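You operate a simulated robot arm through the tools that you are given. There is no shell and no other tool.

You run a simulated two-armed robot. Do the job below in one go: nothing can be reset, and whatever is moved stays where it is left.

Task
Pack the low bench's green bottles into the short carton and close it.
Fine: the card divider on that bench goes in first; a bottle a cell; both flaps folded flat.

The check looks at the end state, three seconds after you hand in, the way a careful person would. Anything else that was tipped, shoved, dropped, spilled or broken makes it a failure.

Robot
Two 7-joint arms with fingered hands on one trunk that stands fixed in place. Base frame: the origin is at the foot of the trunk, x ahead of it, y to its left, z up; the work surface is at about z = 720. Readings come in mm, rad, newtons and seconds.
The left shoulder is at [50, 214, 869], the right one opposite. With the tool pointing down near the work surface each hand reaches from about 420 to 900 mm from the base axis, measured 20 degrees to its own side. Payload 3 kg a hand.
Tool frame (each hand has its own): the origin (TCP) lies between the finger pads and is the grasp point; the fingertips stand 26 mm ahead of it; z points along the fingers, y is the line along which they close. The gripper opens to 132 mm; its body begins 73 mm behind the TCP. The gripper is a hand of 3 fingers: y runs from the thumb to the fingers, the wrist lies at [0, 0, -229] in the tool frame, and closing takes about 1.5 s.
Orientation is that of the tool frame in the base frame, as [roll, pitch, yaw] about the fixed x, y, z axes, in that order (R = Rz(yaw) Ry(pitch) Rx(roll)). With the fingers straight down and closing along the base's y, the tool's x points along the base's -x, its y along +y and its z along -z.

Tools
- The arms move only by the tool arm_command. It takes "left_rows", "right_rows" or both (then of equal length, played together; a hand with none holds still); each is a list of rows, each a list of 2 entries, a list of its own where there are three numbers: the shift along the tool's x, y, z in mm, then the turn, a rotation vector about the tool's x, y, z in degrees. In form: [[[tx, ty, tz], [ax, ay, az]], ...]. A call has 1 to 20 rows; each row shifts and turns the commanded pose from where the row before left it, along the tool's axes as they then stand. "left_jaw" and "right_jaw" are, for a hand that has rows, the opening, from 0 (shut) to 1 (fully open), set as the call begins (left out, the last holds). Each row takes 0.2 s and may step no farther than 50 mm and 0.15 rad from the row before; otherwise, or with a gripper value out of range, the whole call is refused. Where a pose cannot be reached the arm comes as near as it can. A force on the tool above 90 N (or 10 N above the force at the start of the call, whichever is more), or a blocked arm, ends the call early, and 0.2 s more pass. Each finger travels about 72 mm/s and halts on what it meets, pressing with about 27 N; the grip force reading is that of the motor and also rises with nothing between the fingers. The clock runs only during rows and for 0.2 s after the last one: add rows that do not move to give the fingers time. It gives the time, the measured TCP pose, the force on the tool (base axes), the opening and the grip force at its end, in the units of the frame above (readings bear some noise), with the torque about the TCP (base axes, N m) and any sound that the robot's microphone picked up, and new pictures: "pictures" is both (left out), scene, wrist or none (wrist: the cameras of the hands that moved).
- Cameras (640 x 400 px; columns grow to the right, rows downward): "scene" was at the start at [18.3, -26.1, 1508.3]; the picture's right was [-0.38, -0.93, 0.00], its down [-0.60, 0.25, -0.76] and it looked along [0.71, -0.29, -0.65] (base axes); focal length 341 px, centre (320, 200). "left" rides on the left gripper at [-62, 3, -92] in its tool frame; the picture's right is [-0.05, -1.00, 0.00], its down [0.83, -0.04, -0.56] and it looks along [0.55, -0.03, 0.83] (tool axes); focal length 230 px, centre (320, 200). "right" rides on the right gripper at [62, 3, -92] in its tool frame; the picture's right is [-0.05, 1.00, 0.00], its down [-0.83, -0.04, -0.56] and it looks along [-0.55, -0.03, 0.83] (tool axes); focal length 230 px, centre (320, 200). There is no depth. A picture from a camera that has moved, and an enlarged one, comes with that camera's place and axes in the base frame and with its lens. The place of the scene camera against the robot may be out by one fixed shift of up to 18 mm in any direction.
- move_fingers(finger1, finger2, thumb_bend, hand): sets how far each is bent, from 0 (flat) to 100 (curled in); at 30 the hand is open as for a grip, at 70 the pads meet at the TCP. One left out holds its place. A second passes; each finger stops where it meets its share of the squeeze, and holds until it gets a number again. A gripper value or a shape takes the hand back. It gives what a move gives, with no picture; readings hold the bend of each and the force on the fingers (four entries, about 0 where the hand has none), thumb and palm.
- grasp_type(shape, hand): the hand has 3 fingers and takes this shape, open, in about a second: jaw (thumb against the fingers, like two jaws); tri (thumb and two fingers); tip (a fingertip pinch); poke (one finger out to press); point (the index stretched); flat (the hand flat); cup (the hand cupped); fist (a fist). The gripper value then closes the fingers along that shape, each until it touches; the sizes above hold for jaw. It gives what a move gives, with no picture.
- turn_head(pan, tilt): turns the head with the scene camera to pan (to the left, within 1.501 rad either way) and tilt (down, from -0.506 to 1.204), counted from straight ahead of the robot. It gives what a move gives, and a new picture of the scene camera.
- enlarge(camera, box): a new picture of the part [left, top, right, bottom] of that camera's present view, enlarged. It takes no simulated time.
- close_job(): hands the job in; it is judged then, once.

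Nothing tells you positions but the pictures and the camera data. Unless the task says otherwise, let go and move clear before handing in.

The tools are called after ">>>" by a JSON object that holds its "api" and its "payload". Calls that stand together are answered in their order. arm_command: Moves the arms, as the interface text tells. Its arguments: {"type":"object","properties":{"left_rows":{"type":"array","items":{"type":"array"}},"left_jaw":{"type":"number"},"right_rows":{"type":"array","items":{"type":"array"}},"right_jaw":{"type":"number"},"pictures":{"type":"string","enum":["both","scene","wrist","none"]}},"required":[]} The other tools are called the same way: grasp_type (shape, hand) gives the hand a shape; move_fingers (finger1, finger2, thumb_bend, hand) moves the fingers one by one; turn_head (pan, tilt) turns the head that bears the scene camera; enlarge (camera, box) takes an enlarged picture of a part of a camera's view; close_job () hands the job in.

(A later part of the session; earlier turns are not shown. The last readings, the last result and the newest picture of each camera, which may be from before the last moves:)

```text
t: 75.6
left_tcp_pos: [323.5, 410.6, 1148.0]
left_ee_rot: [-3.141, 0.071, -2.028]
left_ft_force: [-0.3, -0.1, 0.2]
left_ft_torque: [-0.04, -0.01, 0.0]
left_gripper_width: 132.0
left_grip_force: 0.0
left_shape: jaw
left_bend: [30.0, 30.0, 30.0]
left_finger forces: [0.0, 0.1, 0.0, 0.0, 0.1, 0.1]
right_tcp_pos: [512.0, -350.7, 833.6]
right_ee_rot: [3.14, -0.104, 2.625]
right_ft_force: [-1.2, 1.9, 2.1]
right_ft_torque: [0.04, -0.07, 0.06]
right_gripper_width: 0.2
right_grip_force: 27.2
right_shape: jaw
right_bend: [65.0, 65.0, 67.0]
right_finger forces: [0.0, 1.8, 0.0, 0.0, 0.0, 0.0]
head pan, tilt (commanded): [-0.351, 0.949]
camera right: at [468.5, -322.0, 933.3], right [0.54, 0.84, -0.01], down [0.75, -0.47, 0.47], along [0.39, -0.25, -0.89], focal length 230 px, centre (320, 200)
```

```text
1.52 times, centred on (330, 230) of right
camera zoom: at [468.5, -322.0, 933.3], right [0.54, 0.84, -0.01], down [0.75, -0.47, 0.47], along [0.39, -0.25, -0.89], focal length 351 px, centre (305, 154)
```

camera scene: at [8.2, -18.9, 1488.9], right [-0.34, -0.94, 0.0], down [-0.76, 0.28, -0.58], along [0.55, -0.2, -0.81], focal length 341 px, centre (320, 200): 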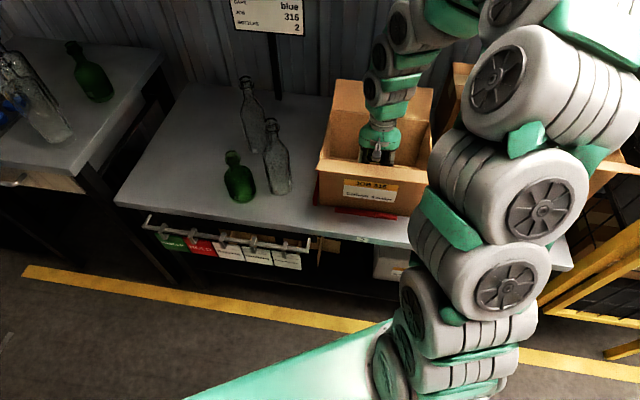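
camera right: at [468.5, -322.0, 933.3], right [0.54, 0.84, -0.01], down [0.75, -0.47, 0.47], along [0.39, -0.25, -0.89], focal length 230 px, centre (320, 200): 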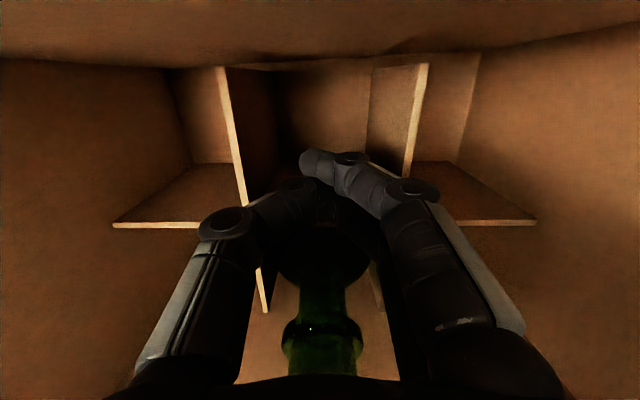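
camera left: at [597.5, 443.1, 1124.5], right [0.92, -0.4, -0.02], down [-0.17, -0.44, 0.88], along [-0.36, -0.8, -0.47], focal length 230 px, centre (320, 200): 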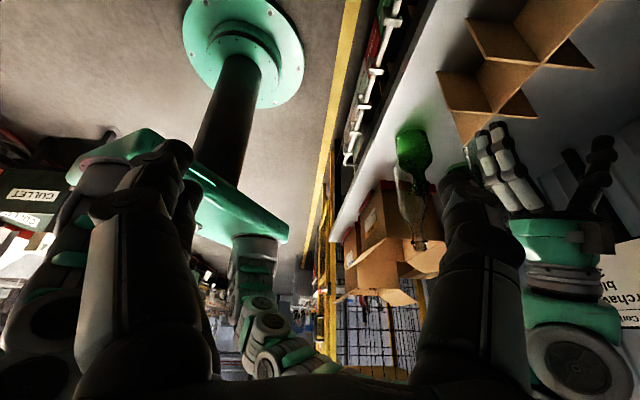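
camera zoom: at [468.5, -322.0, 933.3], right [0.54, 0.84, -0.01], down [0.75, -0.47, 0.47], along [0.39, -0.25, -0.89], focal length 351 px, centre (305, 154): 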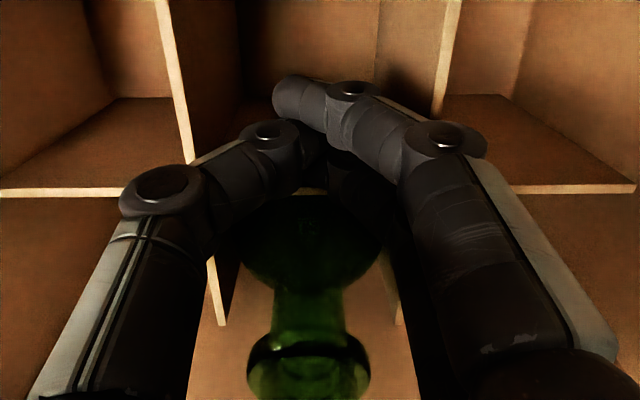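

The divider moved back (about 2 N felt). I'll back off, rise and re-measure from above.

>>> {"api": "arm_command", "payload": {"right_rows": [[[6, 0, 0.6], [0, 0, 0]], [[6, 0, 0.6], [0, 0, 0]], [[4, 0, -38], [0, 0, 0]], [[4, 0, -38], [0, 0, 0]], [[4, 0, -40], [0, 0, 0]], [[4, 0, -40], [0, 0, 0]], [[4, 0, -40], [0, 0, 0]], [[4, 0, -40], [0, 0, 0]], [[4, 0, -40], [0, 0, 0]], [[30, 0, 0], [0, -6, 0]], [[0, 0, 0], [0, 0, 0]]], "pictures": "wrist"}}

>>> {"api": "enlarge", "payload": {"camera": "right", "box": [210, 30, 430, 200]}}

>>> {"api": "enlarge", "payload": {"camera": "scene", "box": [310, 70, 440, 200]}}

```text
t: 78.0
left_tcp_pos: [322.5, 410.3, 1148.7]
left_ee_rot: [3.141, 0.068, -2.025]
left_ft_force: [0.6, 0.5, -0.3]
left_ft_torque: [-0.01, 0.01, -0.02]
left_gripper_width: 132.1
left_grip_force: 0.2
left_shape: jaw
left_bend: [30.0, 30.0, 30.0]
left_finger forces: [0.1, 0.0, 0.1, 0.0, 0.0, 0.1]
right_tcp_pos: [477.2, -331.7, 1114.7]
right_ee_rot: [3.141, -0.001, 2.624]
right_ft_force: [-0.3, -0.1, 0.9]
right_ft_torque: [0.01, 0.03, 0.01]
right_gripper_width: 0.0
right_grip_force: 26.9
right_shape: jaw
right_bend: [65.0, 65.0, 67.0]
right_finger forces: [0.1, 0.0, 0.0, 0.0, 0.0, 0.0]
head pan, tilt (commanded): [-0.351, 0.949]
camera right: at [424.8, -296.8, 1208.5], right [0.54, 0.84, 0.0], down [0.7, -0.45, 0.56], along [0.47, -0.3, -0.83], focal length 230 px, centre (320, 200)
```

right: 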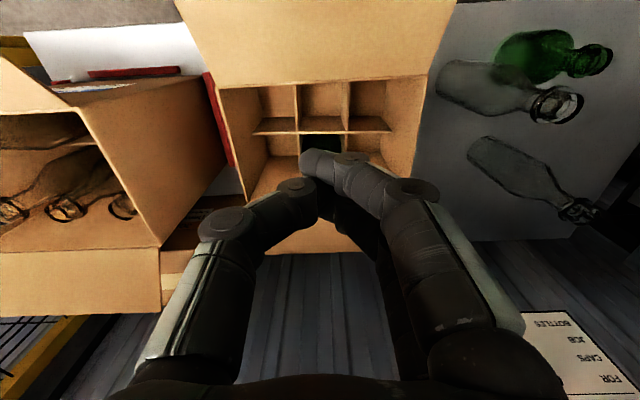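

```text
2.35 times, centred on (320, 115) of right
camera zoom: at [424.8, -296.8, 1208.5], right [0.54, 0.84, 0.0], down [0.7, -0.45, 0.56], along [0.47, -0.3, -0.83], focal length 541 px, centre (320, 400)
```

zoom: 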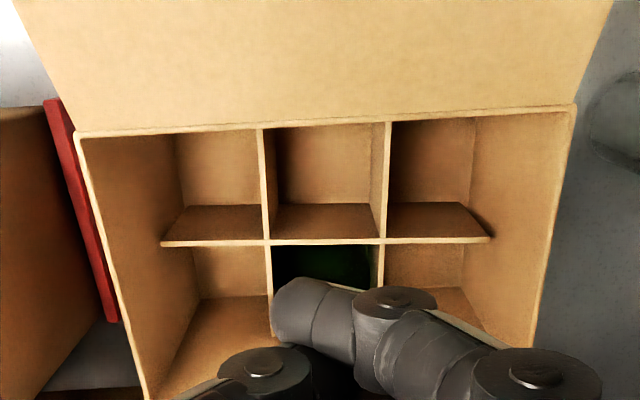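

```text
3.08 times, centred on (375, 135) of scene
camera zoom: at [8.2, -18.9, 1488.9], right [-0.34, -0.94, 0.0], down [-0.76, 0.28, -0.58], along [0.55, -0.2, -0.81], focal length 1050 px, centre (151, 400)
```

zoom: 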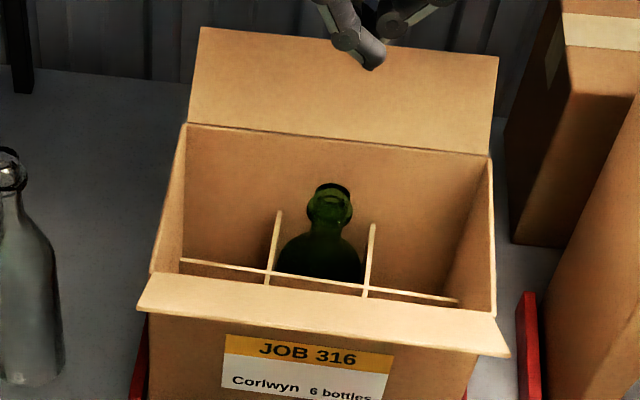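

The divider now gives a front-middle cell about 81 mm deep, centred near (P 594.5, Q −50), and bottle 12 stands undisturbed. Now over to bottle 11.

>>> {"api": "arm_command", "payload": {"right_rows": [[[9.75, 42.5, 0], [0, 0, 0]], [[9.75, 42.5, 0], [0, 0, 0]], [[9.75, 42.5, 0], [0, 0, 0]], [[9.75, 42.5, 0], [0, 0, 0]], [[9.75, 42.5, 0], [0, 0, 0]], [[9.75, 42.5, 0], [0, 0, 0]], [[9.75, 42.5, 0], [0, 0, 0]], [[9.75, 42.5, 0], [0, 0, 0]], [[0, 0, 0], [0, 0, 0]]], "right_jaw": 0.5, "pictures": "both"}}

>>> {"api": "enlarge", "payload": {"camera": "right", "box": [230, 20, 410, 180]}}

```text
t: 80.0
left_tcp_pos: [323.8, 410.4, 1148.0]
left_ee_rot: [-3.14, 0.069, -2.027]
left_ft_force: [0.0, -0.8, 0.5]
left_ft_torque: [-0.01, -0.02, -0.02]
left_gripper_width: 131.9
left_grip_force: 0.0
left_shape: jaw
left_bend: [30.0, 30.0, 30.0]
left_finger forces: [0.1, 0.1, 0.1, 0.0, 0.1, 0.0]
right_tcp_pos: [575.7, 4.1, 1115.1]
right_ee_rot: [3.141, 0.001, 2.626]
right_ft_force: [-0.4, -0.6, 0.5]
right_ft_torque: [0.01, 0.04, 0.02]
right_gripper_width: 65.7
right_grip_force: 0.0
right_shape: jaw
right_bend: [73.0, 73.0, 70.0]
right_finger forces: [0.0, 0.0, 0.0, 0.0, 0.0, 0.0]
head pan, tilt (commanded): [-0.351, 0.949]
camera scene: at [8.2, -18.9, 1488.9], right [-0.34, -0.94, 0.0], down [-0.76, 0.28, -0.58], along [0.55, -0.2, -0.81], focal length 341 px, centre (320, 200)
camera right: at [524.1, 38.0, 1208.3], right [0.54, 0.84, 0.0], down [0.7, -0.45, 0.56], along [0.47, -0.3, -0.83], focal length 230 px, centre (320, 200)
```

scene: 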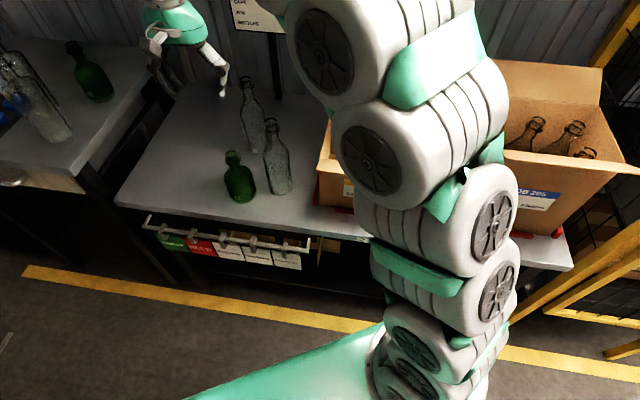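
right: 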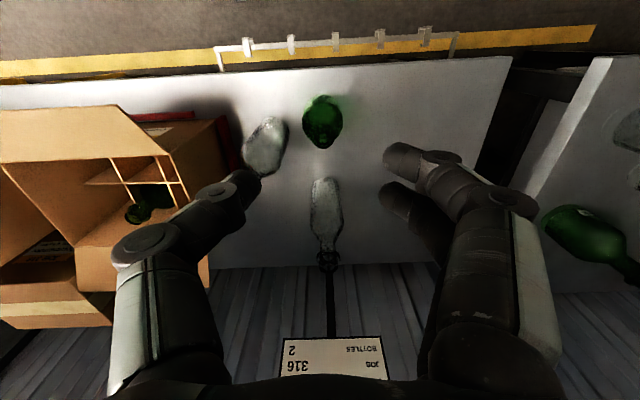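

```text
2.50 times, centred on (320, 100) of right
camera zoom: at [524.1, 38.0, 1208.3], right [0.54, 0.84, 0.0], down [0.7, -0.45, 0.56], along [0.47, -0.3, -0.83], focal length 575 px, centre (320, 450)
```

zoom: 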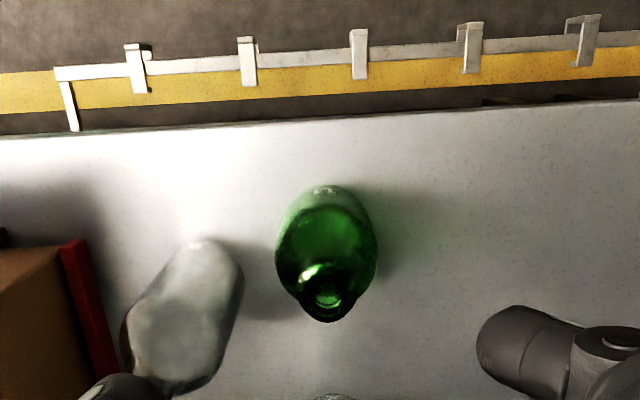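

Bottle 11 is at (P 551.5, Q 289). I'll descend to just above its lip.

>>> {"api": "arm_command", "payload": {"right_rows": [[[-13, 0.3, 30], [0, 0, 0]], [[-13, 0.3, 30], [0, 0, 0]], [[-13, 0.3, 35], [0, 0, 0]], [[-13, 0.2, 35], [0, 0, 0]], [[0, 0, 35], [0, 0, 0]], [[0, 0, 36], [0, 0, 0]], [[0, 0, 0], [0, 0, 0]]], "pictures": "wrist"}}

>>> {"api": "enlarge", "payload": {"camera": "right", "box": [180, 0, 480, 240]}}

>>> {"api": "enlarge", "payload": {"camera": "scene", "box": [180, 40, 320, 210]}}

```text
t: 81.6
left_tcp_pos: [323.9, 410.5, 1148.6]
left_ee_rot: [-3.141, 0.069, -2.028]
left_ft_force: [0.4, -0.4, 0.3]
left_ft_torque: [0.03, 0.0, 0.02]
left_gripper_width: 131.9
left_grip_force: 0.1
left_shape: jaw
left_bend: [30.0, 30.0, 30.0]
left_finger forces: [0.0, 0.0, 0.0, 0.0, 0.0, 0.0]
right_tcp_pos: [622.3, -21.5, 913.6]
right_ee_rot: [3.14, -0.001, 2.626]
right_ft_force: [0.3, 0.2, -0.4]
right_ft_torque: [0.01, 0.01, 0.0]
right_gripper_width: 65.8
right_grip_force: 0.0
right_shape: jaw
right_bend: [73.0, 73.0, 70.0]
right_finger forces: [0.0, 0.0, 0.1, 0.0, 0.1, 0.0]
head pan, tilt (commanded): [-0.351, 0.949]
camera right: at [570.0, 13.2, 1007.5], right [0.54, 0.84, 0.0], down [0.7, -0.45, 0.56], along [0.47, -0.3, -0.83], focal length 230 px, centre (320, 200)
```

right: 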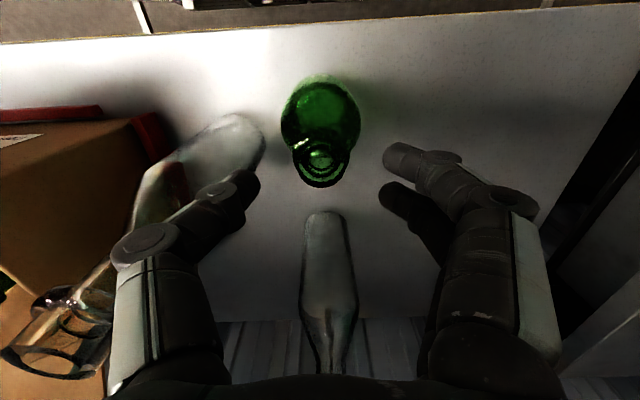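

```text
1.67 times, centred on (330, 120) of right
camera zoom: at [570.0, 13.2, 1007.5], right [0.54, 0.84, 0.0], down [0.7, -0.45, 0.56], along [0.47, -0.3, -0.83], focal length 384 px, centre (303, 333)
```

zoom: 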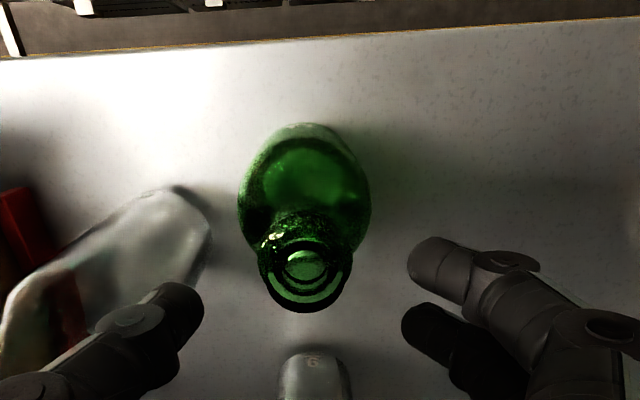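

```text
2.35 times, centred on (250, 125) of scene
camera zoom: at [8.2, -18.9, 1488.9], right [-0.34, -0.94, 0.0], down [-0.76, 0.28, -0.58], along [0.55, -0.2, -0.81], focal length 803 px, centre (485, 376)
```

zoom: 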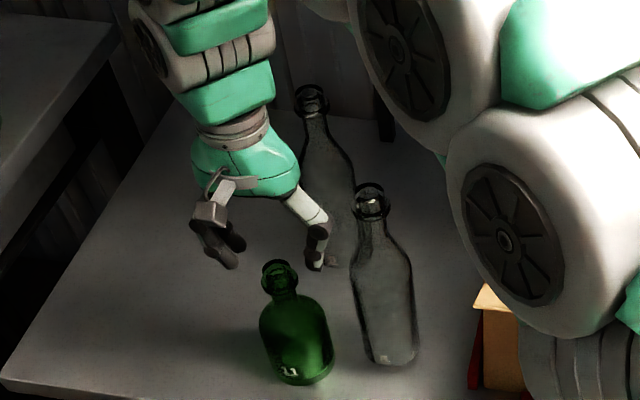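

The grip is aligned within about 2 mm, and clear bottle 8 is comfortably away. Lowering to the collar.

>>> {"api": "arm_command", "payload": {"right_rows": [[[1, 0.4, 17.5], [0, 0, 0]], [[0.5, 0.2, 17.5], [0, 0, 0]], [[0, 0, 17.5], [0, 0, 0]], [[0, 0, 0], [0, 0, 0]]], "pictures": "wrist"}}

>>> {"api": "enlarge", "payload": {"camera": "right", "box": [180, 60, 480, 300]}}

>>> {"api": "enlarge", "payload": {"camera": "scene", "box": [180, 60, 320, 210]}}

```text
t: 82.6
left_tcp_pos: [323.8, 410.1, 1148.7]
left_ee_rot: [3.14, 0.069, -2.026]
left_ft_force: [-0.1, 0.4, 0.1]
left_ft_torque: [-0.03, -0.02, -0.04]
left_gripper_width: 131.7
left_grip_force: 0.0
left_shape: jaw
left_bend: [30.0, 30.0, 30.0]
left_finger forces: [0.1, 0.1, 0.1, 0.0, 0.0, 0.0]
right_tcp_pos: [619.9, -19.1, 862.4]
right_ee_rot: [-3.141, 0.0, 2.626]
right_ft_force: [0.2, 0.4, 0.4]
right_ft_torque: [0.02, 0.02, 0.01]
right_gripper_width: 65.8
right_grip_force: 0.0
right_shape: jaw
right_bend: [73.0, 73.0, 70.0]
right_finger forces: [0.0, 0.0, 0.1, 0.1, 0.0, 0.0]
head pan, tilt (commanded): [-0.351, 0.949]
camera right: at [568.9, 14.5, 955.0], right [0.54, 0.84, 0.0], down [0.7, -0.45, 0.56], along [0.47, -0.3, -0.83], focal length 230 px, centre (320, 200)
```

right: 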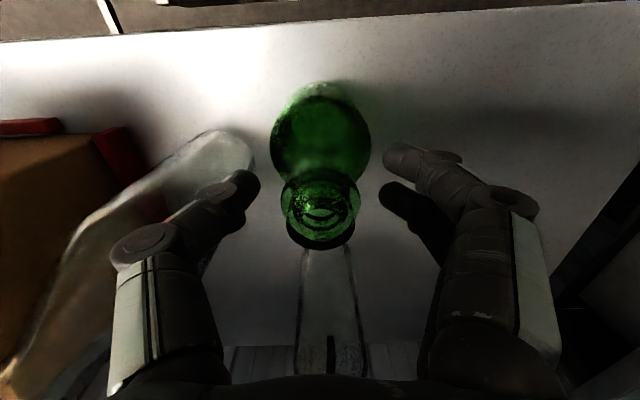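

```text
1.67 times, centred on (330, 180) of right
camera zoom: at [568.9, 14.5, 955.0], right [0.54, 0.84, 0.0], down [0.7, -0.45, 0.56], along [0.47, -0.3, -0.83], focal length 384 px, centre (303, 233)
```

zoom: 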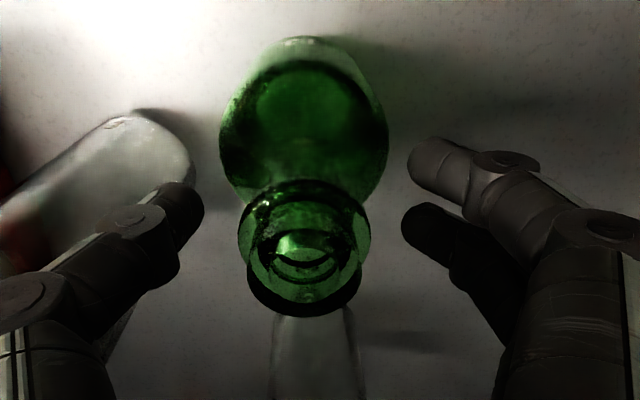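

```text
2.67 times, centred on (250, 135) of scene
camera zoom: at [8.2, -18.9, 1488.9], right [-0.34, -0.94, 0.0], down [-0.76, 0.28, -0.58], along [0.55, -0.2, -0.81], focal length 910 px, centre (507, 373)
```

zoom: 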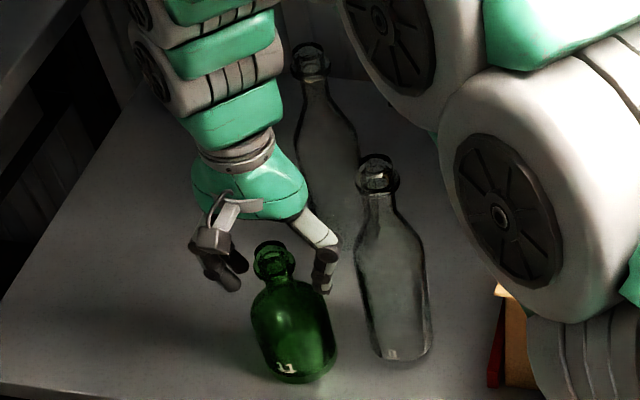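

Aligned as with the first bottle. Closing.

>>> {"api": "arm_command", "payload": {"right_rows": [[[0, 0, 0], [0, 0, 0]], [[0, 0, 0], [0, 0, 0]], [[0, 0, 0], [0, 0, 0]], [[0, 0, 0], [0, 0, 0]], [[0, 0, 0], [0, 0, 0]], [[0, 0, 0], [0, 0, 0]]], "right_jaw": 0, "pictures": "none"}}

>>> {"api": "arm_command", "payload": {"right_rows": [[[0, 0, -8], [0, 0, 0]], [[0, 0, -8], [0, 0, 0]], [[0, 0, -8], [0, 0, 0]], [[0, 0, 0], [0, 0, 0]]], "pictures": "wrist"}}

>>> {"api": "enlarge", "payload": {"camera": "scene", "box": [180, 60, 320, 210]}}

```text
t: 84.0
left_tcp_pos: [323.2, 410.6, 1148.3]
left_ee_rot: [3.141, 0.071, -2.027]
left_ft_force: [-0.5, -0.3, 0.4]
left_ft_torque: [0.02, 0.02, 0.02]
left_gripper_width: 131.7
left_grip_force: 0.0
left_shape: jaw
left_bend: [30.0, 30.0, 30.0]
left_finger forces: [0.0, 0.1, 0.0, 0.0, 0.1, 0.1]
right_tcp_pos: [620.7, -19.5, 862.2]
right_ee_rot: [3.14, -0.001, 2.625]
right_ft_force: [-0.2, 0.1, -0.1]
right_ft_torque: [0.04, 0.02, 0.03]
right_gripper_width: 16.1
right_grip_force: 26.8
right_shape: jaw
right_bend: [72.0, 72.0, 70.0]
right_finger forces: [12.0, 12.2, 0.0, 0.1, 23.2, 0.1]
head pan, tilt (commanded): [-0.351, 0.949]
```

```text
t: 85.0
left_tcp_pos: [322.9, 409.9, 1149.1]
left_ee_rot: [3.141, 0.07, -2.025]
left_ft_force: [0.0, 0.4, -1.0]
left_ft_torque: [-0.01, 0.01, 0.01]
left_gripper_width: 131.9
left_grip_force: 0.1
left_shape: jaw
left_bend: [30.0, 30.0, 30.0]
left_finger forces: [0.0, 0.1, 0.0, 0.0, 0.0, 0.1]
right_tcp_pos: [621.7, -20.2, 884.6]
right_ee_rot: [3.14, -0.001, 2.627]
right_ft_force: [-0.3, 0.1, -3.8]
right_ft_torque: [0.0, -0.03, -0.01]
right_gripper_width: 16.1
right_grip_force: 26.8
right_shape: jaw
right_bend: [72.0, 72.0, 70.0]
right_finger forces: [12.1, 12.2, 0.1, 0.0, 23.1, 0.0]
head pan, tilt (commanded): [-0.351, 0.949]
camera right: at [568.9, 14.2, 978.7], right [0.54, 0.84, 0.0], down [0.7, -0.45, 0.56], along [0.47, -0.3, -0.83], focal length 230 px, centre (320, 200)
```

right: 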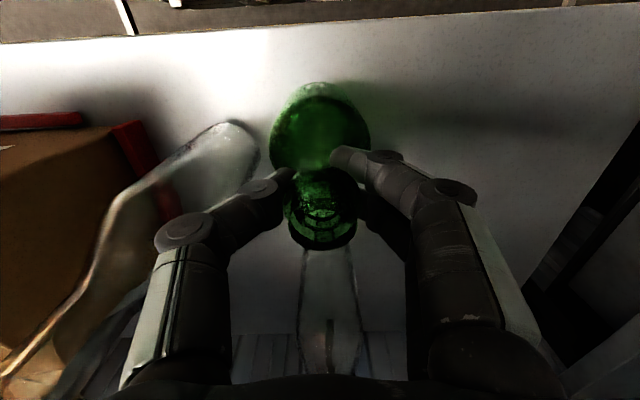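

```text
2.67 times, centred on (250, 135) of scene
camera zoom: at [8.2, -18.9, 1488.9], right [-0.34, -0.94, 0.0], down [-0.76, 0.28, -0.58], along [0.55, -0.2, -0.81], focal length 910 px, centre (507, 373)
```

zoom: 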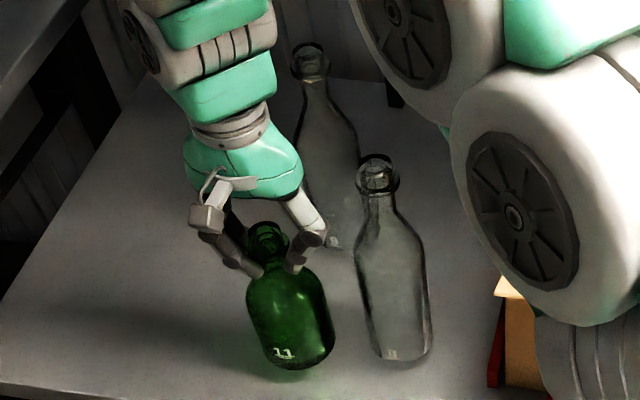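

Bottle 11 is held (about 3.8 N). Lifting it up and toward the robot, then across in front of bottle 8 to the carton.

>>> {"api": "arm_command", "payload": {"right_rows": [[[4, 0, -30], [0, 0, 0]], [[11, 0, -34], [0, 0, 0]], [[11, 0, -35], [0, 0, 0]], [[11, 0, -35], [0, 0, 0]], [[11, 0, -35], [0, 0, 0]], [[11, 0, -35], [0, 0, 0]], [[11, 0, -35], [0, 0, 0]], [[0, -30, 0], [0, 0, 0]], [[0, -38, 0], [0, 0, 0]], [[0, -38, 0], [0, 0, 0]], [[0, -38, 0], [0, 0, 0]], [[0, -38, 0], [0, 0, 0]], [[0, -38, 0], [0, 0, 0]], [[0, -38, 0], [0, 0, 0]], [[0, -38, 0], [0, 0, 0]], [[0, -38, 0], [0, 0, 0]], [[0, -5.7, 0], [0, 0, 0]], [[0, 0, 0], [0, 0, 0]]], "pictures": "both"}}

>>> {"api": "enlarge", "payload": {"camera": "right", "box": [180, 40, 460, 260]}}

```text
t: 88.8
left_tcp_pos: [323.4, 411.2, 1149.0]
left_ee_rot: [3.141, 0.07, -2.025]
left_ft_force: [0.0, 0.5, -1.0]
left_ft_torque: [-0.03, 0.0, -0.02]
left_gripper_width: 131.6
left_grip_force: 0.0
left_shape: jaw
left_bend: [30.0, 30.0, 30.0]
left_finger forces: [0.1, 0.0, 0.0, 0.0, 0.0, 0.0]
right_tcp_pos: [393.0, -281.4, 1123.1]
right_ee_rot: [3.14, -0.001, 2.624]
right_ft_force: [0.0, 0.2, -2.9]
right_ft_torque: [0.02, 0.0, -0.01]
right_gripper_width: 15.8
right_grip_force: 27.1
right_shape: jaw
right_bend: [72.0, 72.0, 70.0]
right_finger forces: [14.3, 14.8, 0.0, 0.1, 23.5, 0.0]
head pan, tilt (commanded): [-0.351, 0.949]
camera scene: at [8.2, -18.9, 1488.9], right [-0.34, -0.94, 0.0], down [-0.76, 0.28, -0.58], along [0.55, -0.2, -0.81], focal length 341 px, centre (320, 200)
camera right: at [340.4, -247.2, 1217.6], right [0.54, 0.84, 0.0], down [0.7, -0.45, 0.56], along [0.47, -0.3, -0.83], focal length 230 px, centre (320, 200)
```

scene: 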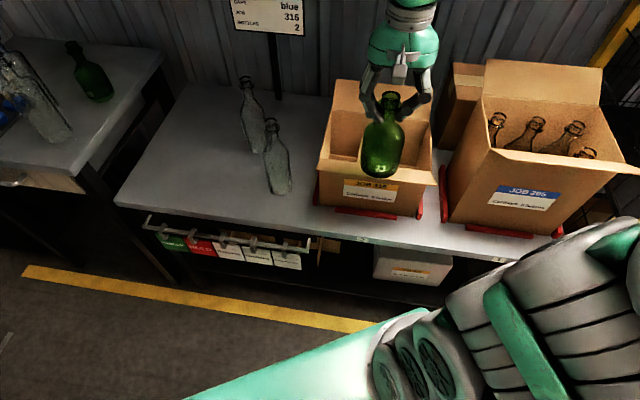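
right: 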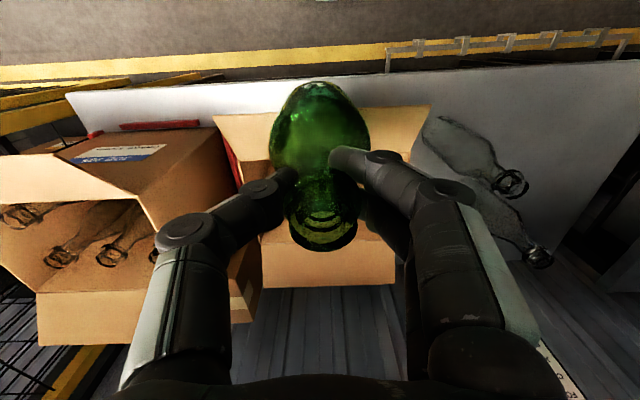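

```text
1.82 times, centred on (320, 150) of right
camera zoom: at [340.4, -247.2, 1217.6], right [0.54, 0.84, 0.0], down [0.7, -0.45, 0.56], along [0.47, -0.3, -0.83], focal length 418 px, centre (320, 291)
```

zoom: 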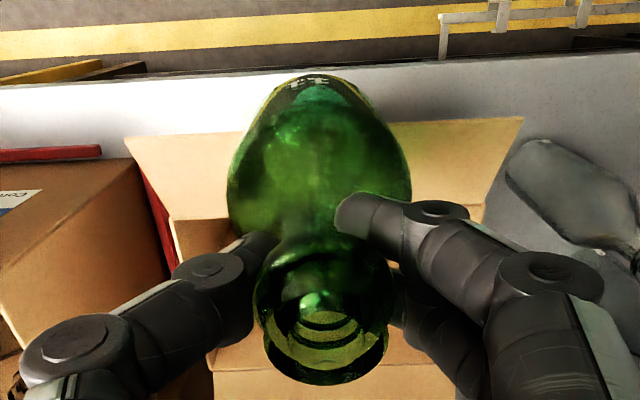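

Base is at z≈982. Moving forward over the front-middle cell.

>>> {"api": "arm_command", "payload": {"right_rows": [[[-28.6, 0, 0], [0, 0, 0]], [[-28.6, 0, 0], [0, 0, 0]], [[-28.6, 0, 0], [0, 0, 0]], [[-28.6, 0, 0], [0, 0, 0]], [[0, 0, 20], [0, 0, 0]], [[0, 0, 20], [0, 0, 0]], [[0, 0, 20], [0, 0, 0]], [[0, 0, 0], [0, 0, 0]]], "pictures": "both"}}

>>> {"api": "enlarge", "payload": {"camera": "scene", "box": [310, 60, 440, 200]}}

>>> {"api": "enlarge", "payload": {"camera": "right", "box": [180, 0, 460, 260]}}

```text
t: 90.6
left_tcp_pos: [323.5, 411.4, 1149.4]
left_ee_rot: [3.14, 0.07, -2.026]
left_ft_force: [0.4, 0.3, 0.3]
left_ft_torque: [-0.01, 0.01, 0.03]
left_gripper_width: 132.2
left_grip_force: 0.0
left_shape: jaw
left_bend: [30.0, 30.0, 30.0]
left_finger forces: [0.0, 0.1, 0.0, 0.0, 0.1, 0.0]
right_tcp_pos: [492.0, -337.0, 1064.5]
right_ee_rot: [3.141, 0.0, 2.627]
right_ft_force: [-0.3, 0.7, -3.3]
right_ft_torque: [-0.02, -0.01, 0.01]
right_gripper_width: 15.8
right_grip_force: 26.8
right_shape: jaw
right_bend: [72.0, 72.0, 70.0]
right_finger forces: [15.1, 15.5, 0.0, 0.1, 23.2, 0.0]
head pan, tilt (commanded): [-0.351, 0.949]
camera scene: at [8.2, -18.9, 1488.9], right [-0.34, -0.94, 0.0], down [-0.76, 0.28, -0.58], along [0.55, -0.2, -0.81], focal length 341 px, centre (320, 200)
camera right: at [439.4, -303.6, 1157.8], right [0.54, 0.84, 0.0], down [0.7, -0.45, 0.56], along [0.47, -0.3, -0.83], focal length 230 px, centre (320, 200)
```

scene: 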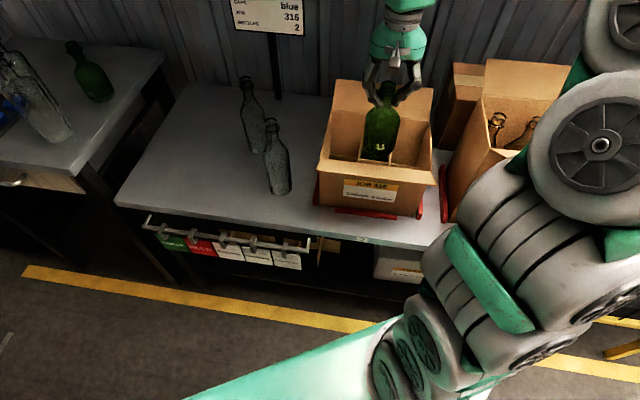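
right: 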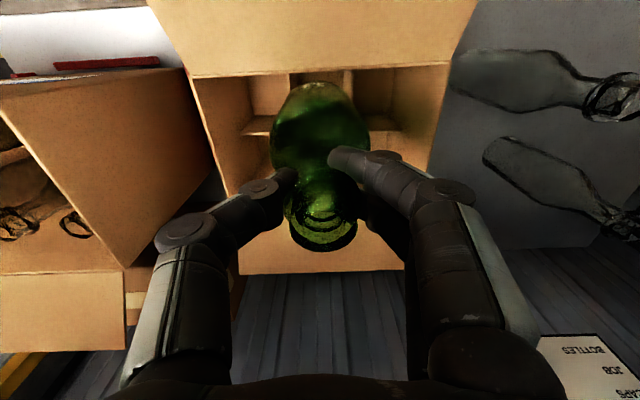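

```text
2.86 times, centred on (375, 130) of scene
camera zoom: at [8.2, -18.9, 1488.9], right [-0.34, -0.94, 0.0], down [-0.76, 0.28, -0.58], along [0.55, -0.2, -0.81], focal length 975 px, centre (163, 400)
```

zoom: 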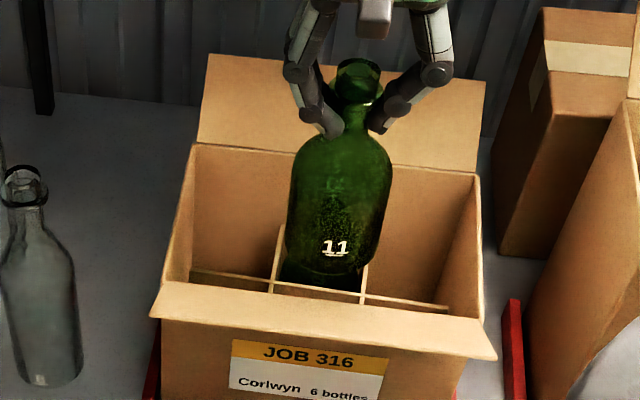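

```text
1.54 times, centred on (320, 130) of right
camera zoom: at [439.4, -303.6, 1157.8], right [0.54, 0.84, 0.0], down [0.7, -0.45, 0.56], along [0.47, -0.3, -0.83], focal length 354 px, centre (320, 308)
```

zoom: 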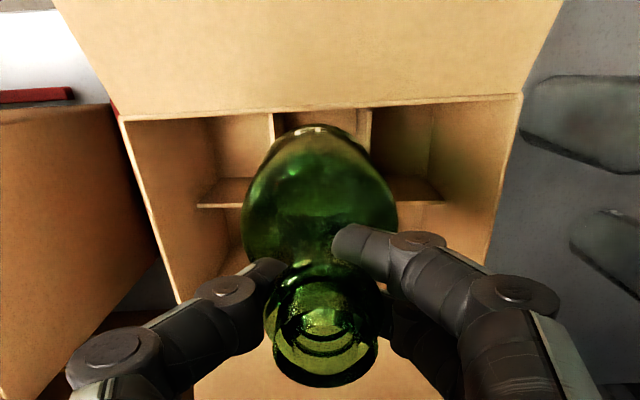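

Bottle 11 is centred over the front-middle cell with 3–4 mm clearance to the front wall and to the panel. Lowering past the rim to above the divider.

>>> {"api": "arm_command", "payload": {"right_rows": [[[0, 0.2, 12], [0, 0, 0]], [[0, 0, 12], [0, 0, 0]], [[0, 0, 12], [0, 0, 0]], [[0, 0, 12], [0, 0, 0]], [[0, 0, 12], [0, 0, 0]], [[0, 0, 12], [0, 0, 0]], [[0, 0, 12], [0, 0, 0]], [[0, 0, 0], [0, 0, 0]]], "pictures": "both"}}

>>> {"api": "enlarge", "payload": {"camera": "scene", "box": [310, 80, 440, 200]}}

>>> {"api": "enlarge", "payload": {"camera": "right", "box": [180, 0, 460, 260]}}

```text
t: 92.4
left_tcp_pos: [322.9, 410.6, 1148.6]
left_ee_rot: [-3.141, 0.072, -2.025]
left_ft_force: [-0.2, 0.0, 0.2]
left_ft_torque: [-0.02, 0.02, 0.03]
left_gripper_width: 132.0
left_grip_force: 0.0
left_shape: jaw
left_bend: [30.0, 30.0, 30.0]
left_finger forces: [0.1, 0.0, 0.0, 0.0, 0.1, 0.0]
right_tcp_pos: [492.2, -337.0, 981.2]
right_ee_rot: [-3.14, 0.001, 2.627]
right_ft_force: [0.8, -0.1, -3.3]
right_ft_torque: [0.0, -0.03, 0.01]
right_gripper_width: 15.8
right_grip_force: 27.5
right_shape: jaw
right_bend: [72.0, 72.0, 70.0]
right_finger forces: [15.2, 15.8, 0.0, 0.1, 23.3, 0.0]
head pan, tilt (commanded): [-0.351, 0.949]
camera scene: at [8.2, -18.9, 1488.9], right [-0.34, -0.94, 0.0], down [-0.76, 0.28, -0.58], along [0.55, -0.2, -0.81], focal length 341 px, centre (320, 200)
camera right: at [439.9, -302.9, 1073.9], right [0.54, 0.84, 0.0], down [0.7, -0.45, 0.56], along [0.47, -0.3, -0.83], focal length 230 px, centre (320, 200)
```

scene: 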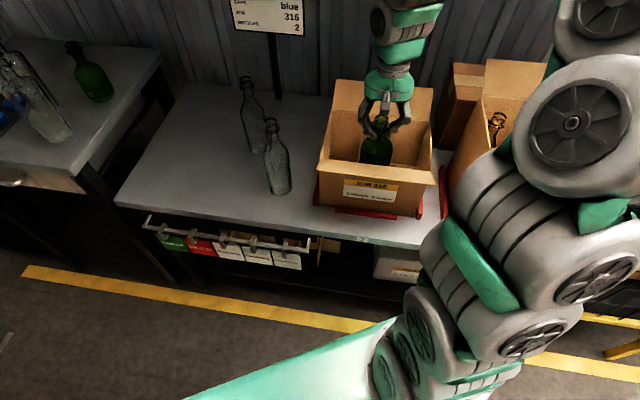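
right: 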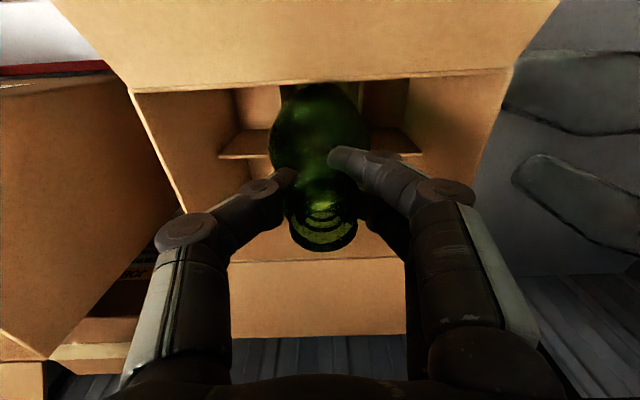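

```text
3.33 times, centred on (375, 140) of scene
camera zoom: at [8.2, -18.9, 1488.9], right [-0.34, -0.94, 0.0], down [-0.76, 0.28, -0.58], along [0.55, -0.2, -0.81], focal length 1137 px, centre (137, 400)
```

zoom: 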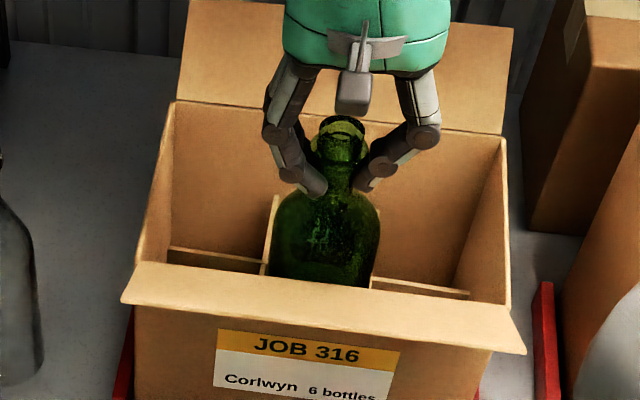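

```text
1.54 times, centred on (320, 130) of right
camera zoom: at [439.9, -302.9, 1073.9], right [0.54, 0.84, 0.0], down [0.7, -0.45, 0.56], along [0.47, -0.3, -0.83], focal length 354 px, centre (320, 308)
```

zoom: 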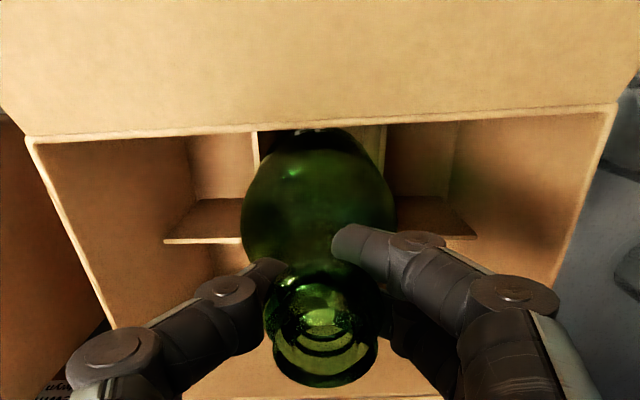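

No contact at the rim. Entering the cell slowly.

>>> {"api": "arm_command", "payload": {"right_rows": [[[0, 0.3, 6], [0, 0, 0]], [[0, 0, 6], [0, 0, 0]], [[0, 0, 6], [0, 0, 0]], [[0, 0, 6], [0, 0, 0]], [[0, 0, 6], [0, 0, 0]], [[0, 0, 0], [0, 0, 0]]], "pictures": "wrist"}}

>>> {"api": "enlarge", "payload": {"camera": "right", "box": [180, 0, 460, 260]}}

>>> {"api": "enlarge", "payload": {"camera": "scene", "box": [310, 80, 440, 200]}}

```text
t: 93.8
left_tcp_pos: [322.7, 410.7, 1149.2]
left_ee_rot: [3.141, 0.07, -2.027]
left_ft_force: [-0.1, -0.4, -0.3]
left_ft_torque: [0.01, 0.0, -0.01]
left_gripper_width: 132.0
left_grip_force: 0.1
left_shape: jaw
left_bend: [30.0, 30.0, 30.0]
left_finger forces: [0.1, 0.0, 0.0, 0.1, 0.0, 0.0]
right_tcp_pos: [491.6, -336.8, 950.0]
right_ee_rot: [3.142, 0.0, 2.626]
right_ft_force: [-0.2, 0.6, -2.8]
right_ft_torque: [0.0, -0.05, 0.03]
right_gripper_width: 15.7
right_grip_force: 26.9
right_shape: jaw
right_bend: [72.0, 72.0, 70.0]
right_finger forces: [15.2, 15.9, 0.0, 0.0, 23.2, 0.1]
head pan, tilt (commanded): [-0.351, 0.949]
camera right: at [439.8, -302.7, 1043.9], right [0.54, 0.84, 0.0], down [0.7, -0.45, 0.56], along [0.47, -0.3, -0.83], focal length 230 px, centre (320, 200)
```

right: 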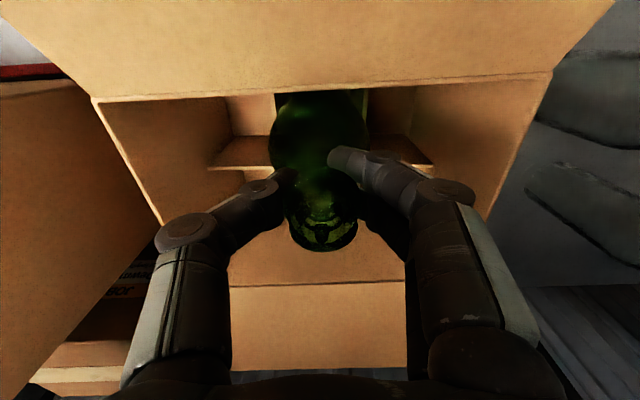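

```text
1.54 times, centred on (320, 130) of right
camera zoom: at [439.8, -302.7, 1043.9], right [0.54, 0.84, 0.0], down [0.7, -0.45, 0.56], along [0.47, -0.3, -0.83], focal length 354 px, centre (320, 308)
```

zoom: 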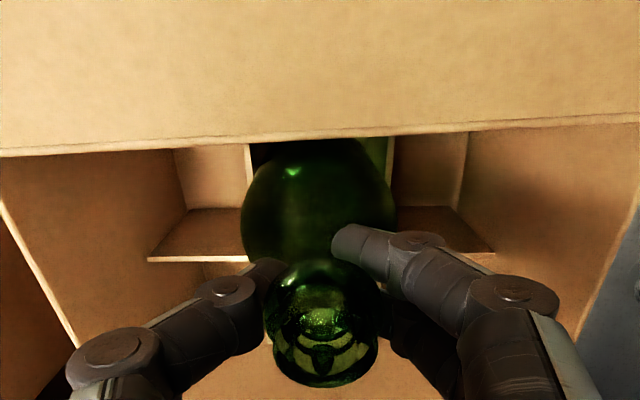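

```text
3.33 times, centred on (375, 140) of scene
camera zoom: at [8.2, -18.9, 1488.9], right [-0.34, -0.94, 0.0], down [-0.76, 0.28, -0.58], along [0.55, -0.2, -0.81], focal length 1137 px, centre (137, 400)
```

zoom: 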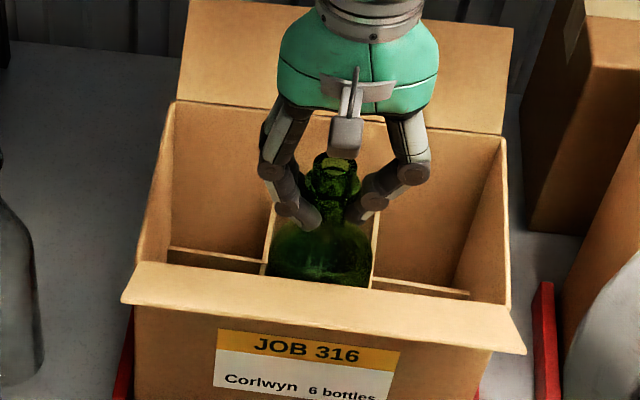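

The base is now inside the front-middle cell with only its weight on the hand. Continuing down.

>>> {"api": "arm_command", "payload": {"right_rows": [[[0, 0, 9], [0, 0, 0]], [[0, 0, 9], [0, 0, 0]], [[0, 0, 9], [0, 0, 0]], [[0, 0, 9], [0, 0, 0]], [[0, 0, 9], [0, 0, 0]], [[0, 0, 9], [0, 0, 0]], [[0, 0, 9], [0, 0, 0]], [[0, 0, 9], [0, 0, 0]], [[0, 0, 4], [0, 0, 0]], [[0, 0, 0], [0, 0, 0]]], "pictures": "both"}}

>>> {"api": "enlarge", "payload": {"camera": "scene", "box": [310, 80, 440, 200]}}

```text
t: 96.0
left_tcp_pos: [323.6, 410.2, 1149.2]
left_ee_rot: [3.142, 0.069, -2.025]
left_ft_force: [-0.5, -0.3, -0.4]
left_ft_torque: [0.03, 0.01, -0.01]
left_gripper_width: 131.6
left_grip_force: 0.1
left_shape: jaw
left_bend: [30.0, 30.0, 30.0]
left_finger forces: [0.0, 0.1, 0.0, 0.0, 0.1, 0.1]
right_tcp_pos: [490.7, -336.8, 875.0]
right_ee_rot: [-3.142, 0.0, 2.626]
right_ft_force: [0.4, -0.2, -3.5]
right_ft_torque: [0.03, 0.01, -0.02]
right_gripper_width: 15.7
right_grip_force: 26.8
right_shape: jaw
right_bend: [72.0, 72.0, 70.0]
right_finger forces: [15.4, 16.1, 0.1, 0.0, 23.1, 0.0]
head pan, tilt (commanded): [-0.351, 0.949]
camera scene: at [8.2, -18.9, 1488.9], right [-0.34, -0.94, 0.0], down [-0.76, 0.28, -0.58], along [0.55, -0.2, -0.81], focal length 341 px, centre (320, 200)
camera right: at [439.7, -302.9, 967.9], right [0.54, 0.84, 0.0], down [0.7, -0.45, 0.56], along [0.47, -0.3, -0.83], focal length 230 px, centre (320, 200)
```

scene: 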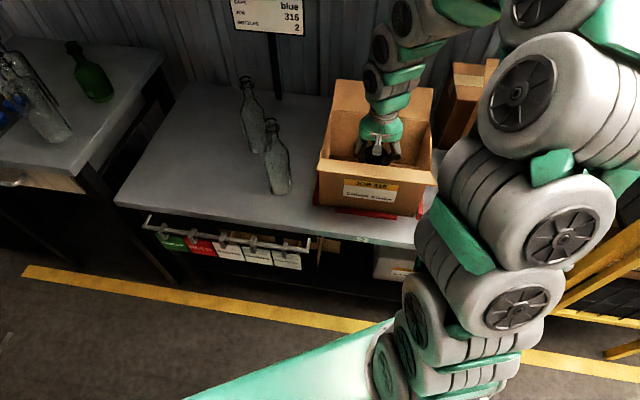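
right: 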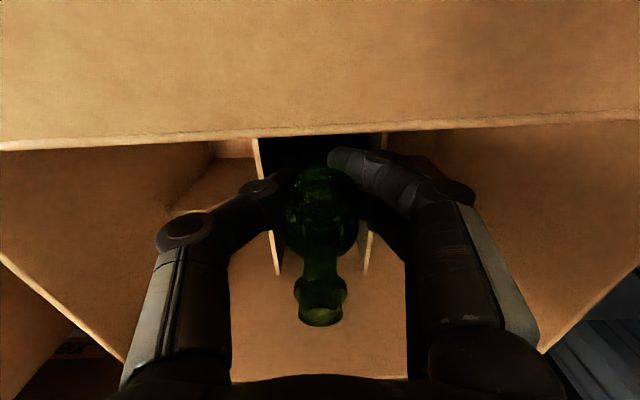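

```text
3.33 times, centred on (375, 140) of scene
camera zoom: at [8.2, -18.9, 1488.9], right [-0.34, -0.94, 0.0], down [-0.76, 0.28, -0.58], along [0.55, -0.2, -0.81], focal length 1137 px, centre (137, 400)
```

zoom: 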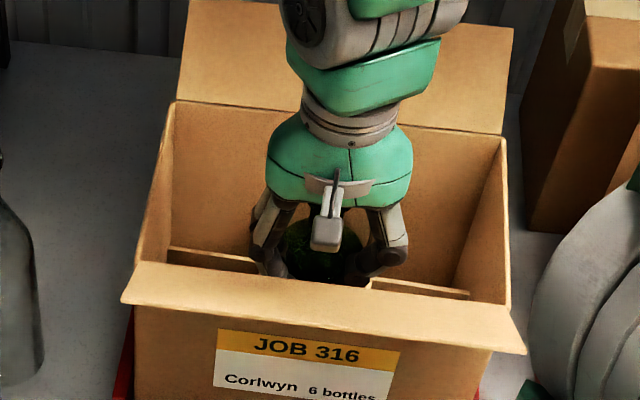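

About 10 mm to go. Small steps to the floor.

>>> {"api": "arm_command", "payload": {"right_rows": [[[0, 0, 3], [0, 0, 0]], [[0, 0, 3], [0, 0, 0]], [[0, 0, 1.5], [0, 0, 0]], [[0, 0, 0], [0, 0, 0]]], "pictures": "none"}}

>>> {"api": "arm_command", "payload": {"right_rows": [[[0, 0, 1.5], [0, 0, 0]], [[0, 0, 0], [0, 0, 0]]], "pictures": "none"}}

```text
t: 97.0
left_tcp_pos: [322.3, 410.6, 1148.6]
left_ee_rot: [-3.141, 0.07, -2.026]
left_ft_force: [0.5, -0.3, 0.2]
left_ft_torque: [0.0, -0.01, -0.01]
left_gripper_width: 131.9
left_grip_force: 0.1
left_shape: jaw
left_bend: [30.0, 30.0, 30.0]
left_finger forces: [0.0, 0.0, 0.0, 0.0, 0.0, 0.0]
right_tcp_pos: [490.8, -336.3, 867.4]
right_ee_rot: [-3.141, 0.0, 2.624]
right_ft_force: [-0.3, -0.9, 2.3]
right_ft_torque: [0.0, 0.0, -0.03]
right_gripper_width: 15.7
right_grip_force: 26.7
right_shape: jaw
right_bend: [72.0, 72.0, 70.0]
right_finger forces: [15.9, 15.9, 0.0, 0.0, 24.5, 0.0]
head pan, tilt (commanded): [-0.351, 0.949]
```

```text
t: 97.6
left_tcp_pos: [324.4, 411.0, 1148.1]
left_ee_rot: [-3.14, 0.068, -2.026]
left_ft_force: [0.6, 0.1, 0.0]
left_ft_torque: [-0.02, -0.02, 0.0]
left_gripper_width: 131.8
left_grip_force: 0.1
left_shape: jaw
left_bend: [30.0, 30.0, 30.0]
left_finger forces: [0.0, 0.1, 0.1, 0.0, 0.1, 0.0]
right_tcp_pos: [491.0, -337.8, 865.4]
right_ee_rot: [3.141, 0.0, 2.624]
right_ft_force: [-4.8, -1.9, 18.0]
right_ft_torque: [-0.02, 0.09, -0.02]
right_gripper_width: 16.3
right_grip_force: 27.0
right_shape: jaw
right_bend: [72.0, 72.0, 71.0]
right_finger forces: [18.5, 16.8, 0.0, 0.0, 30.5, 0.0]
head pan, tilt (commanded): [-0.351, 0.949]
```

Touchdown on the floor. I'll relieve the pressure slightly and release.

>>> {"api": "arm_command", "payload": {"right_rows": [[[0, 0, -1], [0, 0, 0]], [[0, 0, 0], [0, 0, 0]]], "pictures": "none"}}

>>> {"api": "arm_command", "payload": {"right_rows": [[[0, 0, 0], [0, 0, 0]], [[0, 0, 0], [0, 0, 0]], [[0, 0, 0], [0, 0, 0]], [[0, 0, 0], [0, 0, 0]], [[0, 0, 0], [0, 0, 0]]], "right_jaw": 0.55, "pictures": "wrist"}}

>>> {"api": "enlarge", "payload": {"camera": "scene", "box": [310, 80, 440, 200]}}

```text
t: 98.2
left_tcp_pos: [323.3, 411.0, 1149.0]
left_ee_rot: [-3.141, 0.071, -2.027]
left_ft_force: [0.3, -0.7, -0.2]
left_ft_torque: [-0.03, -0.02, 0.02]
left_gripper_width: 131.7
left_grip_force: 0.0
left_shape: jaw
left_bend: [30.0, 30.0, 30.0]
left_finger forces: [0.0, 0.1, 0.1, 0.0, 0.1, 0.0]
right_tcp_pos: [491.8, -336.7, 865.8]
right_ee_rot: [-3.141, -0.002, 2.627]
right_ft_force: [-1.6, -1.3, 2.4]
right_ft_torque: [-0.02, 0.02, -0.02]
right_gripper_width: 16.1
right_grip_force: 26.5
right_shape: jaw
right_bend: [72.0, 72.0, 71.0]
right_finger forces: [16.8, 17.2, 0.0, 0.0, 27.0, 0.0]
head pan, tilt (commanded): [-0.351, 0.949]
```

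```text
t: 99.4
left_tcp_pos: [324.0, 410.5, 1147.3]
left_ee_rot: [-3.142, 0.068, -2.026]
left_ft_force: [-0.1, -0.2, -0.6]
left_ft_torque: [-0.03, -0.03, -0.01]
left_gripper_width: 131.9
left_grip_force: 0.0
left_shape: jaw
left_bend: [30.0, 30.0, 30.0]
left_finger forces: [0.0, 0.0, 0.0, 0.1, 0.0, 0.1]
right_tcp_pos: [492.3, -337.5, 865.9]
right_ee_rot: [3.141, 0.001, 2.626]
right_ft_force: [0.3, -1.2, 0.3]
right_ft_torque: [0.01, 0.01, 0.04]
right_gripper_width: 72.1
right_grip_force: 0.1
right_shape: jaw
right_bend: [72.0, 72.0, 70.0]
right_finger forces: [0.0, 0.1, 0.0, 0.1, 0.1, 0.0]
head pan, tilt (commanded): [-0.351, 0.949]
camera right: at [439.8, -302.8, 959.9], right [0.54, 0.84, 0.0], down [0.7, -0.45, 0.56], along [0.47, -0.3, -0.83], focal length 230 px, centre (320, 200)
```

right: 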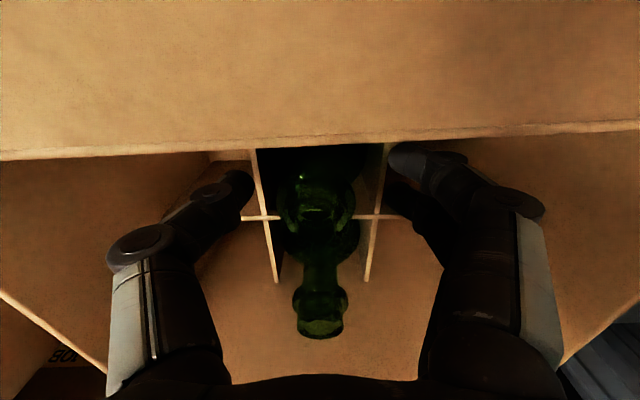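

```text
3.33 times, centred on (375, 140) of scene
camera zoom: at [8.2, -18.9, 1488.9], right [-0.34, -0.94, 0.0], down [-0.76, 0.28, -0.58], along [0.55, -0.2, -0.81], focal length 1137 px, centre (137, 400)
```

zoom: 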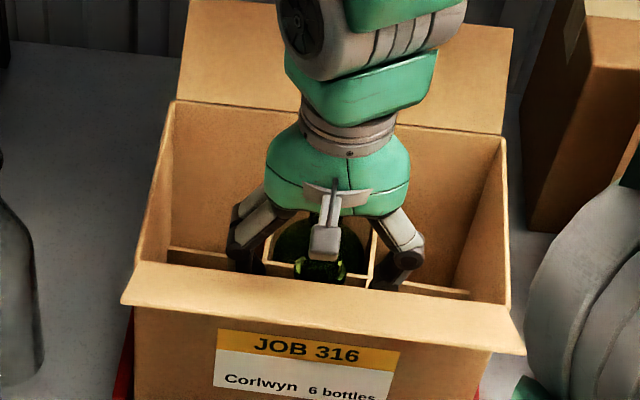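

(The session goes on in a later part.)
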